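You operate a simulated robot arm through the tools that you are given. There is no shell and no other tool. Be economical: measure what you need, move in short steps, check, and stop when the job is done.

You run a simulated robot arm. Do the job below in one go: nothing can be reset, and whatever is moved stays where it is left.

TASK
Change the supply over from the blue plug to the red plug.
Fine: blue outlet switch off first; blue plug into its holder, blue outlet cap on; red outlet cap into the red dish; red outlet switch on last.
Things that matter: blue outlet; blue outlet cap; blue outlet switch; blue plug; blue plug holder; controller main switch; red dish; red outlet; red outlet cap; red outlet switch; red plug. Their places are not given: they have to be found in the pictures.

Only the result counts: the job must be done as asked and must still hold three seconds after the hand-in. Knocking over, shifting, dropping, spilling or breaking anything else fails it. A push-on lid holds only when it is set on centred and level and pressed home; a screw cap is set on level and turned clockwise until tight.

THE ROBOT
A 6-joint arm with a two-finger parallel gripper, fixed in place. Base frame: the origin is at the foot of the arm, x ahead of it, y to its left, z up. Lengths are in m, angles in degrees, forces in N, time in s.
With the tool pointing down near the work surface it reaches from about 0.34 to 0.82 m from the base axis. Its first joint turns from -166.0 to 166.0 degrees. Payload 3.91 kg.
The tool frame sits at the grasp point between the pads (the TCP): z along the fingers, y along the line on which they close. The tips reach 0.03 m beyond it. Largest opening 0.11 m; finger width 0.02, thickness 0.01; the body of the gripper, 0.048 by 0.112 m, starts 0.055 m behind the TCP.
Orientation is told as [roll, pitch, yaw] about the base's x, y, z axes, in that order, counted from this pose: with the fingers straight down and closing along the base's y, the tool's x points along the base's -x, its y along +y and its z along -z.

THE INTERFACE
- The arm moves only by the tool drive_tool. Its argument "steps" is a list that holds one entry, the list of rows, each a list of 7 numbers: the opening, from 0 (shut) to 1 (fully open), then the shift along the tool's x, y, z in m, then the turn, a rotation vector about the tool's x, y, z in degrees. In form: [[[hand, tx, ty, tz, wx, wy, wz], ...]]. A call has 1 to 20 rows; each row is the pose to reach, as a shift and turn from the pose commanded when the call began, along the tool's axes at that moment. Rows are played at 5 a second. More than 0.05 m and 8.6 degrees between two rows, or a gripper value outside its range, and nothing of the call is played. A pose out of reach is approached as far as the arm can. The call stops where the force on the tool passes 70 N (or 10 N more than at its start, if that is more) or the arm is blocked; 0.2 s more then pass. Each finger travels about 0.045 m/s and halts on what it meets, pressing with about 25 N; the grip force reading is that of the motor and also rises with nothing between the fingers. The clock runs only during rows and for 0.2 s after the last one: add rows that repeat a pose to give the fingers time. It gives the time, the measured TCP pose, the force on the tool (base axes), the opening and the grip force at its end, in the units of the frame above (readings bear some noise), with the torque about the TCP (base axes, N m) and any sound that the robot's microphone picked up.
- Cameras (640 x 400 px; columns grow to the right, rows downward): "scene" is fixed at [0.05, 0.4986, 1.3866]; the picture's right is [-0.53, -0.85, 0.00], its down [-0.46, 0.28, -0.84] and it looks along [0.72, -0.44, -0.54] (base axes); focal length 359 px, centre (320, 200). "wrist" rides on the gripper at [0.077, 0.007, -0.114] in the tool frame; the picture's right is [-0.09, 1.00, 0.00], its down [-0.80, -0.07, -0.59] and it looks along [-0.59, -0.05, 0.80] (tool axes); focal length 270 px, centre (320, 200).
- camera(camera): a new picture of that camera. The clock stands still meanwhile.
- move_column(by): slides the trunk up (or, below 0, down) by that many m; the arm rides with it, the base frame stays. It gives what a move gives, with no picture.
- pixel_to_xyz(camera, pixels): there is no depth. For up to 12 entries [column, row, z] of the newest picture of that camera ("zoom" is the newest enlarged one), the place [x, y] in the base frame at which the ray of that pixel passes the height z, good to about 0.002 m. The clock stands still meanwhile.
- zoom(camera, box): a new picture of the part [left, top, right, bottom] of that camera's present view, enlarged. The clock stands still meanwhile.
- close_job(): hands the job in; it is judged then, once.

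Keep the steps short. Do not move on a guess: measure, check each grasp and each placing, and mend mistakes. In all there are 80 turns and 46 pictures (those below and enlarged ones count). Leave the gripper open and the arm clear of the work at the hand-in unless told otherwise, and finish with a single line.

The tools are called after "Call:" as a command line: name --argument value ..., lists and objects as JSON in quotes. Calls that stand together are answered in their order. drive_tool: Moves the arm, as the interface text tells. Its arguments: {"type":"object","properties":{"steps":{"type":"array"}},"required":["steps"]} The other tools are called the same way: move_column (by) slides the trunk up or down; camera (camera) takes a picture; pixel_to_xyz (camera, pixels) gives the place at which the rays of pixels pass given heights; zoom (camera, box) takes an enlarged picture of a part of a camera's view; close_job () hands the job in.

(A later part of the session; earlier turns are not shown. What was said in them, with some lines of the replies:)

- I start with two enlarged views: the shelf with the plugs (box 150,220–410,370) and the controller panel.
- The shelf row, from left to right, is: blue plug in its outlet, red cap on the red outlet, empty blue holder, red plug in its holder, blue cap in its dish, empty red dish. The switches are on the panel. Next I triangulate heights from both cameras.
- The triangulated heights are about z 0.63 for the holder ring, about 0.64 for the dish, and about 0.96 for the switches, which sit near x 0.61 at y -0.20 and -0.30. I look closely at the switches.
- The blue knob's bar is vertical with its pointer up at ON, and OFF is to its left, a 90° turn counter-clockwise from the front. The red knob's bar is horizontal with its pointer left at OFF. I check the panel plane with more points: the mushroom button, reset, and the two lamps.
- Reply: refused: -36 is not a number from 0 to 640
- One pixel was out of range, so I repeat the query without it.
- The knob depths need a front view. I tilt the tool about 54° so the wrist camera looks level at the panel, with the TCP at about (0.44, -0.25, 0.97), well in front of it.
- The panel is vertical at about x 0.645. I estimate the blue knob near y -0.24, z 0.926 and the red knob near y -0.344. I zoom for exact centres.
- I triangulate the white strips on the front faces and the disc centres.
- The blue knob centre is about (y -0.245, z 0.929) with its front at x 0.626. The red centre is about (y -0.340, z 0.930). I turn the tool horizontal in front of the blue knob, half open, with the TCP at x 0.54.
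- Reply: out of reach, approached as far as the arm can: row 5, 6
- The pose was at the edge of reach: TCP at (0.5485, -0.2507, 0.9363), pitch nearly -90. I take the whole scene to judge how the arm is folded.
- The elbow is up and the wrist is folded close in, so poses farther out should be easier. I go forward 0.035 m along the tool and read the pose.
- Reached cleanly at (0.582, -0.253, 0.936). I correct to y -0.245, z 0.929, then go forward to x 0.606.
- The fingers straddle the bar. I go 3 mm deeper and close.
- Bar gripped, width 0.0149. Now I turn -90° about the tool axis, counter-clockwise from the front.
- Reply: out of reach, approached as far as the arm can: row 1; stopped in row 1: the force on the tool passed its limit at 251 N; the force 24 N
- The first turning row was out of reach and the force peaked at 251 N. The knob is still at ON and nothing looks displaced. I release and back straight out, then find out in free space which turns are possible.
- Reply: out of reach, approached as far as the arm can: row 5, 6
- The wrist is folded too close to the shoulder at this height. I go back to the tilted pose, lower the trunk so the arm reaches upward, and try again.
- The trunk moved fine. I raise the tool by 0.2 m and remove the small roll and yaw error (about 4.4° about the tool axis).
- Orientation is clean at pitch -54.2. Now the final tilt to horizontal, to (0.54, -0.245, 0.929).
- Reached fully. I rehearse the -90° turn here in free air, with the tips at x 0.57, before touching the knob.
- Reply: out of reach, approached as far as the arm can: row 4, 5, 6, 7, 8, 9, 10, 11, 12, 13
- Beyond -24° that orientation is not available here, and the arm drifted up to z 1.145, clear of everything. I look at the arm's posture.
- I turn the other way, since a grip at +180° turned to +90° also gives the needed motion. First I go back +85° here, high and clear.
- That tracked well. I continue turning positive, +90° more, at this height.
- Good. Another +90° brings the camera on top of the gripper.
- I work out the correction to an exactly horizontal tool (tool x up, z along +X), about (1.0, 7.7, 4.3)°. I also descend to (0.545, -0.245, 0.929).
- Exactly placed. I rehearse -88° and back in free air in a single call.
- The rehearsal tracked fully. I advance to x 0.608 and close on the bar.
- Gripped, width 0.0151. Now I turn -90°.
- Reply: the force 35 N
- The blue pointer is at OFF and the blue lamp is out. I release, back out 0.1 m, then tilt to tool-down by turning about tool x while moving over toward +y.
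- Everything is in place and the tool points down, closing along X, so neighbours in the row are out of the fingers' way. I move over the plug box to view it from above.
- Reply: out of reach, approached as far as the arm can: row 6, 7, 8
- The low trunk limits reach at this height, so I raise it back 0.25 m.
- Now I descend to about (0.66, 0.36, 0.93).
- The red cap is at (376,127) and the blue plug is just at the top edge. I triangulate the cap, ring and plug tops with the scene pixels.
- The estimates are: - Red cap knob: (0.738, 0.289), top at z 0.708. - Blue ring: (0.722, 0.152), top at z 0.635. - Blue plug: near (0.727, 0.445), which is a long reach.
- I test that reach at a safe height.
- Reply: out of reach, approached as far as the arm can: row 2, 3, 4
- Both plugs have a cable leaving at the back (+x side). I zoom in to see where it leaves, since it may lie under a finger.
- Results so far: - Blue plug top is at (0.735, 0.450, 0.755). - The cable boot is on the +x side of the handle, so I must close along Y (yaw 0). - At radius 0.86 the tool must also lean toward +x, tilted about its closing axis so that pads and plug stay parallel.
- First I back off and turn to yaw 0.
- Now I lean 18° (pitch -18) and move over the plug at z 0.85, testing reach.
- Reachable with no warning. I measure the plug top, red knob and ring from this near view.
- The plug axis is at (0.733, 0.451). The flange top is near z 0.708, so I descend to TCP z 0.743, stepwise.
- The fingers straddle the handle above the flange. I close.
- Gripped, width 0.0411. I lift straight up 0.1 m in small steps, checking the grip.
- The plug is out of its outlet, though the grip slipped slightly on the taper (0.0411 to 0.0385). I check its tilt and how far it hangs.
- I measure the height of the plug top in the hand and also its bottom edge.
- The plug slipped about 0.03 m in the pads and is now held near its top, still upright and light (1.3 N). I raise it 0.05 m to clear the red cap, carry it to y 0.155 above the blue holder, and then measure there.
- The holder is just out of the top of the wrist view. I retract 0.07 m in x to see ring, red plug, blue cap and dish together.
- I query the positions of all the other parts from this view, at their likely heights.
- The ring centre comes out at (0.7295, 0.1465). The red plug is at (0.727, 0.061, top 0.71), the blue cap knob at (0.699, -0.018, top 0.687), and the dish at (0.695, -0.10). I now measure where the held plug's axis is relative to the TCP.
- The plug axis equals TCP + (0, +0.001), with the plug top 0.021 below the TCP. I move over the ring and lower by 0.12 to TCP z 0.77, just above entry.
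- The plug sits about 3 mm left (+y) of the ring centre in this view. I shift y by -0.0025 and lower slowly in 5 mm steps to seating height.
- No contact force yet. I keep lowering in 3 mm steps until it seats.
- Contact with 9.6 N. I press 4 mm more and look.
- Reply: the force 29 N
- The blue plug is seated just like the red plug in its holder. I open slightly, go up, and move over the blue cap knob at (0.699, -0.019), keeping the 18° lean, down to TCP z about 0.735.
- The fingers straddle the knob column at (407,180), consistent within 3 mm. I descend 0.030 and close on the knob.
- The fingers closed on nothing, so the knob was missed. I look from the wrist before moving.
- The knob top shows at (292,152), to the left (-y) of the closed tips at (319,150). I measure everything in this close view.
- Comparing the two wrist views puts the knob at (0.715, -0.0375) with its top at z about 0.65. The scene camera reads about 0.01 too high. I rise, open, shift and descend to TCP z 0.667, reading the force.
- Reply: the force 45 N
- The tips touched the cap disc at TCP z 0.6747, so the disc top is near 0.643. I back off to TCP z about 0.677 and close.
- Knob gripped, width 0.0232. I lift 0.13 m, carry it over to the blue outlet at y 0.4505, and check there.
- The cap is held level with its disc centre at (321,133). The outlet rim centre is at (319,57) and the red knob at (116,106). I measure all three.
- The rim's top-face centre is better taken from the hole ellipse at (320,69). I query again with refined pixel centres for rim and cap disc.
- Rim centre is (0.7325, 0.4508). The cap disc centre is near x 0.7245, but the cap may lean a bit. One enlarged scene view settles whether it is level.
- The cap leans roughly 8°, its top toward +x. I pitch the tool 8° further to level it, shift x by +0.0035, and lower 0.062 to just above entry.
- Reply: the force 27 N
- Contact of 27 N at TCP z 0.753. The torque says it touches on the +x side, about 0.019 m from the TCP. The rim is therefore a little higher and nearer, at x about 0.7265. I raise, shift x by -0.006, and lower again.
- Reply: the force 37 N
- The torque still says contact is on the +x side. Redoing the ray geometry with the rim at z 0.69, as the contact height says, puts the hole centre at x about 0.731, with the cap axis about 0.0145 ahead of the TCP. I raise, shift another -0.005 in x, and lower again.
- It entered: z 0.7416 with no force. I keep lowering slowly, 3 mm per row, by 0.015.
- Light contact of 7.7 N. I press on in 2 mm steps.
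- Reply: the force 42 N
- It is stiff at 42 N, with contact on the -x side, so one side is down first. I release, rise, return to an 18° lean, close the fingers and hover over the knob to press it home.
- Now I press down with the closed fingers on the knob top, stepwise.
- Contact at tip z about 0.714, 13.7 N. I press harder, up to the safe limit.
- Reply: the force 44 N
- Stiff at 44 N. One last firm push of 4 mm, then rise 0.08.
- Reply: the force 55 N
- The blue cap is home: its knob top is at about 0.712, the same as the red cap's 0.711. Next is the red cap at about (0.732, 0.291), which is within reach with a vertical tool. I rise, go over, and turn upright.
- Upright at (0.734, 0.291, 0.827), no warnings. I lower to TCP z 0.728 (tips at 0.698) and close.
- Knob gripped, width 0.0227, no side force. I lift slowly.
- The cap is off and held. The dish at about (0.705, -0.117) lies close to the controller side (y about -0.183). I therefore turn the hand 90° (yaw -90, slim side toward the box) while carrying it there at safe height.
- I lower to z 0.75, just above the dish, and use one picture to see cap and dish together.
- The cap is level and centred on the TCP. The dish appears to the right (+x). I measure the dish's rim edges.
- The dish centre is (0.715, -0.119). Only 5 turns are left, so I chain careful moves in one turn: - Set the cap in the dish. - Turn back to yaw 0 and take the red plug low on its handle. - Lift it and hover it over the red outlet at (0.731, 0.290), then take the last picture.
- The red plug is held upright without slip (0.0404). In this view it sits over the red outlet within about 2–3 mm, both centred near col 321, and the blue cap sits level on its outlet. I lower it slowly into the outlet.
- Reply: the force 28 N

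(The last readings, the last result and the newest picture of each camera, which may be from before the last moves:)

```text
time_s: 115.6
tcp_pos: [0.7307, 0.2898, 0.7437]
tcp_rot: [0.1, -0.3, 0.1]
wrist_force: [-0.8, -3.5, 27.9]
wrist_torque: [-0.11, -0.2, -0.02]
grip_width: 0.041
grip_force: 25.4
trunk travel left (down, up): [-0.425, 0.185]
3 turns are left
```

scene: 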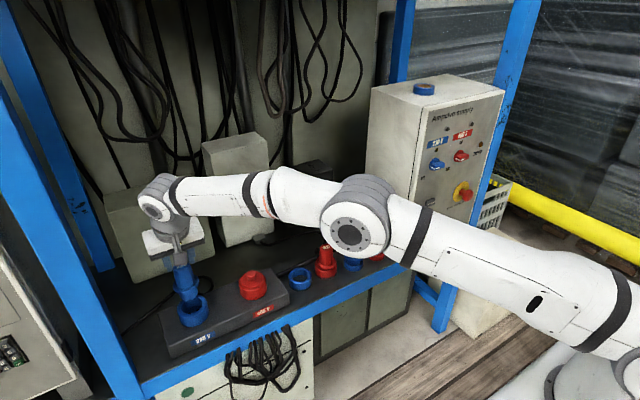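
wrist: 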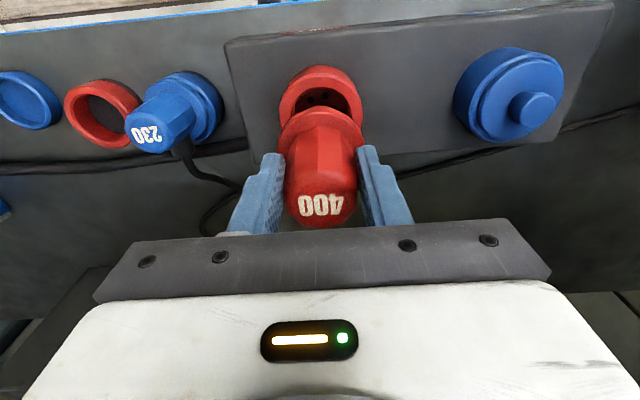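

The red plug is seated: a hard stop at z 0.7437 with 28 N and the grip unchanged. Now I:
- Press once more, release and rise.
- Turn to yaw -90, lift, and lower the trunk 0.25 m, the posture that worked before.
- Tilt to horizontal in front of the red switch at about (0.545, -0.342, 0.930).
- Rehearse the turn in free air.

Call:
drive_tool --steps '[[[0, 0, 0, 0.004, 0, 0, 0], [0, 0, 0, 0.007, 0, 0, 0], [0, 0, 0, 0.007, 0, 0, 0], [0, 0, 0, -0.003, 0, 0, 0], [0.6, 0, 0, -0.003, 0, 0, 0], [0.6, 0, 0, -0.003, 0, 0, 0], [0.6, 0, 0, -0.003, 0, 0, 0], [0.6, 0, 0, -0.03, 0, 0, 0], [0.6, 0, 0, -0.07, 0, 0, 0], [0.6, 0, 0, -0.11, 0, 0, 0], [0.6, 0, 0, -0.15, 0, 0, 0], [0.6, 0, 0, -0.16, 0, 0, 0], [0.6, 0, 0, -0.16, 0, 0, 0]]]'

Call:
drive_tool --steps '[[[0.5, 0.0186, -0.0154, -0.0025, 0, 0, 7.5], [0.5, 0.0373, -0.0308, -0.005, 0, 0, 15], [0.5, 0.0559, -0.0463, -0.0075, 0, 0, 22.5], [0.5, 0.0745, -0.0617, -0.01, 0, 0, 30], [0.5, 0.0931, -0.0771, -0.0125, 0, 0, 37.5], [0.5, 0.1118, -0.0925, -0.015, 0, 0, 45], [0.5, 0.1304, -0.1079, -0.0175, 0, 0, 52.5], [0.5, 0.149, -0.1233, -0.02, 0, 0, 60], [0.5, 0.1676, -0.1388, -0.0225, 0, 0, 67.5], [0.5, 0.1863, -0.1542, -0.025, 0, 0, 75], [0.5, 0.2049, -0.1696, -0.0275, 0, 0, 82.5], [0.5, 0.2235, -0.185, -0.03, 0, 0, 90], [0.5, 0.2235, -0.185, -0.03, 0, 0, 90]]]'

Call:
drive_tool --steps '[[[0.5, 0, 0, -0.043, 0, 0, 0], [0.5, 0, 0, -0.086, 0, 0, 0], [0.5, 0, 0, -0.129, 0, 0, 0], [0.5, 0, 0, -0.172, 0, 0, 0], [0.5, 0, 0, -0.215, 0, 0, 0], [0.5, 0, 0, -0.258, 0, 0, 0], [0.5, 0, 0, -0.2995, 0, 0, 0], [0.5, 0, 0, -0.2995, 0, 0, 0]]]'

Call:
move_column --by -0.25

Call:
drive_tool --steps '[[[0.5, -0.0372, 0.0031, 0.004, -7.5, 0, 0], [0.5, -0.0745, 0.0063, 0.0079, -15, 0, 0], [0.5, -0.1118, 0.0094, 0.0119, -22.5, 0, 0], [0.5, -0.149, 0.0125, 0.0158, -30, 0, 0], [0.5, -0.1863, 0.0156, 0.0198, -37.5, 0, 0], [0.5, -0.2235, 0.0188, 0.0238, -45, 0, 0], [0.5, -0.2608, 0.0219, 0.0277, -52.5, 0, 0], [0.5, -0.298, 0.025, 0.0317, -60, 0, 0], [0.5, -0.3353, 0.0281, 0.0356, -67.5, 0, 0], [0.5, -0.3725, 0.0313, 0.0396, -75, 0, 0], [0.5, -0.4098, 0.0344, 0.0435, -82.5, 0, 0], [0.5, -0.447, 0.0375, 0.0475, -90, 0, 0], [0.5, -0.447, 0.0375, 0.0475, -90, 0, 0]]]'

Call:
drive_tool --steps '[[[0.5, 0, 0, 0, 0, 0, 8.5], [0.5, 0, 0, 0, 0, 0, 17], [0.5, 0, 0, 0, 0, 0, 25.5], [0.5, 0, 0, 0, 0, 0, 34], [0.5, 0, 0, 0, 0, 0, 42.5], [0.5, 0, 0, 0, 0, 0, 51], [0.5, 0, 0, 0, 0, 0, 59.5], [0.5, 0, 0, 0, 0, 0, 68], [0.5, 0, 0, 0, 0, 0, 76.5], [0.5, 0, 0, 0, 0, 0, 85], [0.5, 0, 0, 0, 0, 0, 76.5], [0.5, 0, 0, 0, 0, 0, 68], [0.5, 0, 0, 0, 0, 0, 59.5], [0.5, 0, 0, 0, 0, 0, 51], [0.5, 0, 0, 0, 0, 0, 42.5], [0.5, 0, 0, 0, 0, 0, 34], [0.5, 0, 0, 0, 0, 0, 25.5], [0.5, 0, 0, 0, 0, 0, 17], [0.5, 0, 0, 0, 0, 0, 8.5], [0.5, 0, 0, 0, 0, 0, 0]]]'

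```text
time_s: 118.4
tcp_pos: [0.7321, 0.2893, 0.8976]
tcp_rot: [-0.1, 0.1, 0.2]
wrist_force: [-0.4, -0.7, -0.1]
wrist_torque: [-0.01, -0.02, -0.01]
grip_width: 0.0661
grip_force: 0.1
trunk travel left (down, up): [-0.425, 0.185]
```

```text
time_s: 121.2
tcp_pos: [0.5066, 0.104, 0.9286]
tcp_rot: [-0.1, 0.0, -90.0]
wrist_force: [-0.2, 0.4, -0.2]
wrist_torque: [-0.02, 0.02, -0.01]
grip_width: 0.0551
grip_force: 0.0
trunk travel left (down, up): [-0.425, 0.185]
```

```text
time_s: 123.0
tcp_pos: [0.5087, 0.1043, 1.2292]
tcp_rot: [-0.1, -0.1, -89.9]
wrist_force: [-0.8, -0.6, 0.2]
wrist_torque: [0.02, 0.02, 0.0]
grip_width: 0.0552
grip_force: 0.0
trunk travel left (down, up): [-0.425, 0.185]
```

```text
time_s: 125.5
tcp_pos: [0.5088, 0.1056, 0.9784]
tcp_rot: [-0.1, -0.1, -90.0]
wrist_force: [-0.2, 0.3, 0.6]
wrist_torque: [0.02, 0.0, 0.02]
grip_width: 0.055
grip_force: 0.1
trunk travel left (down, up): [-0.175, 0.435]
```

```text
time_s: 128.3
tcp_pos: [0.5456, -0.3419, 0.931]
tcp_rot: [90.0, -0.2, -89.9]
wrist_force: [-0.3, 0.1, 0.3]
wrist_torque: [0.03, -0.01, 0.02]
grip_width: 0.055
grip_force: 0.0
trunk travel left (down, up): [-0.175, 0.435]
```

```text
time_s: 132.5
tcp_pos: [0.5461, -0.3421, 0.932]
tcp_rot: [89.8, -0.3, -90.0]
wrist_force: [-0.4, 0.0, -0.2]
wrist_torque: [-0.01, -0.02, 0.0]
grip_width: 0.055
grip_force: 0.0
trunk travel left (down, up): [-0.175, 0.435]
2 turns are left
```

The rehearsal was clean and the TCP is at (0.546, -0.342, 0.931). Now I advance to x 0.608, close on the red bar, turn +90° to ON, release and back out.

Call:
drive_tool --steps '[[[0.5, 0, -0.001, 0.03, 0, 0, 0], [0.5, 0, -0.001, 0.05, 0, 0, 0], [0.5, 0, -0.001, 0.062, 0, 0, 0], [0.5, 0, -0.001, 0.062, 0, 0, 0], [0, 0, -0.001, 0.062, 0, 0, 0], [0, 0, -0.001, 0.062, 0, 0, 0], [0, 0, -0.001, 0.062, 0, 0, 0], [0, 0, -0.001, 0.062, 0, 0, 0], [0, 0, -0.001, 0.062, 0, 0, 0]]]'

Call:
drive_tool --steps '[[[0, 0, 0, 0, 0, 0, 7.5], [0, 0, 0, 0, 0, 0, 15], [0, 0, 0, 0, 0, 0, 22.5], [0, 0, 0, 0, 0, 0, 30], [0, 0, 0, 0, 0, 0, 37.5], [0, 0, 0, 0, 0, 0, 45], [0, 0, 0, 0, 0, 0, 52.5], [0, 0, 0, 0, 0, 0, 60], [0, 0, 0, 0, 0, 0, 67.5], [0, 0, 0, 0, 0, 0, 75], [0, 0, 0, 0, 0, 0, 82.5], [0, 0, 0, 0, 0, 0, 90], [0, 0, 0, 0, 0, 0, 90]]]'

Call:
drive_tool --steps '[[[0.5, 0, 0, 0, 0, 0, 0], [0.5, 0, 0, 0, 0, 0, 0], [0.5, 0, 0, 0, 0, 0, 0], [0.5, 0, 0, -0.015, 0, 0, 0], [0.5, 0, 0, -0.04, 0, 0, 0], [0.5, 0, 0, -0.065, 0, 0, 0], [0.5, 0, 0, -0.065, 0, 0, 0]]]'

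```text
time_s: 134.5
tcp_pos: [0.6093, -0.3403, 0.9305]
tcp_rot: [89.9, -0.1, -89.8]
wrist_force: [-4.5, 2.0, -7.4]
wrist_torque: [0.07, -0.02, 0.02]
grip_width: 0.015
grip_force: 45.0
trunk travel left (down, up): [-0.175, 0.435]
```

```text
time_s: 137.3
tcp_pos: [0.6083, -0.3447, 0.9335]
tcp_rot: [168.9, 89.8, -11.3]
wrist_force: [16.8, -32.6, 29.1]
wrist_torque: [-0.1, -0.01, -0.64]
grip_width: 0.0151
grip_force: 45.2
trunk travel left (down, up): [-0.175, 0.435]
```

```text
time_s: 138.9
tcp_pos: [0.5433, -0.3427, 0.9324]
tcp_rot: [46.8, 89.8, -133.2]
wrist_force: [0.3, 0.3, 0.0]
wrist_torque: [0.0, 0.0, -0.03]
grip_width: 0.0552
grip_force: 0.1
trunk travel left (down, up): [-0.175, 0.435]
1 turns are left
```

The red bar was gripped (width 0.0150) and turned the full 90°, with reaction forces like those at the blue switch, and the arm is clear. I open the hand fully, then hand in.

Call:
drive_tool --steps '[[[1, 0, 0, 0, 0, 0, 0], [1, 0, 0, 0, 0, 0, 0], [1, 0, 0, 0, 0, 0, 0], [1, 0, 0, 0, 0, 0, 0]]]'

Call:
close_job

```text
time_s: 139.9
tcp_pos: [0.5435, -0.3428, 0.9319]
tcp_rot: [45.9, 89.7, -134.0]
wrist_force: [0.0, 0.2, -0.4]
wrist_torque: [0.0, 0.03, 0.0]
grip_width: 0.1101
grip_force: 0.1
trunk travel left (down, up): [-0.175, 0.435]
```

```text
The job is handed in.
```

The supply is changed over from blue to red and handed in: every step was done in the asked order, but the red cap in its dish, the red plug's final seating and the red switch at ON were checked only by force and position readings, because the pictures had run out.
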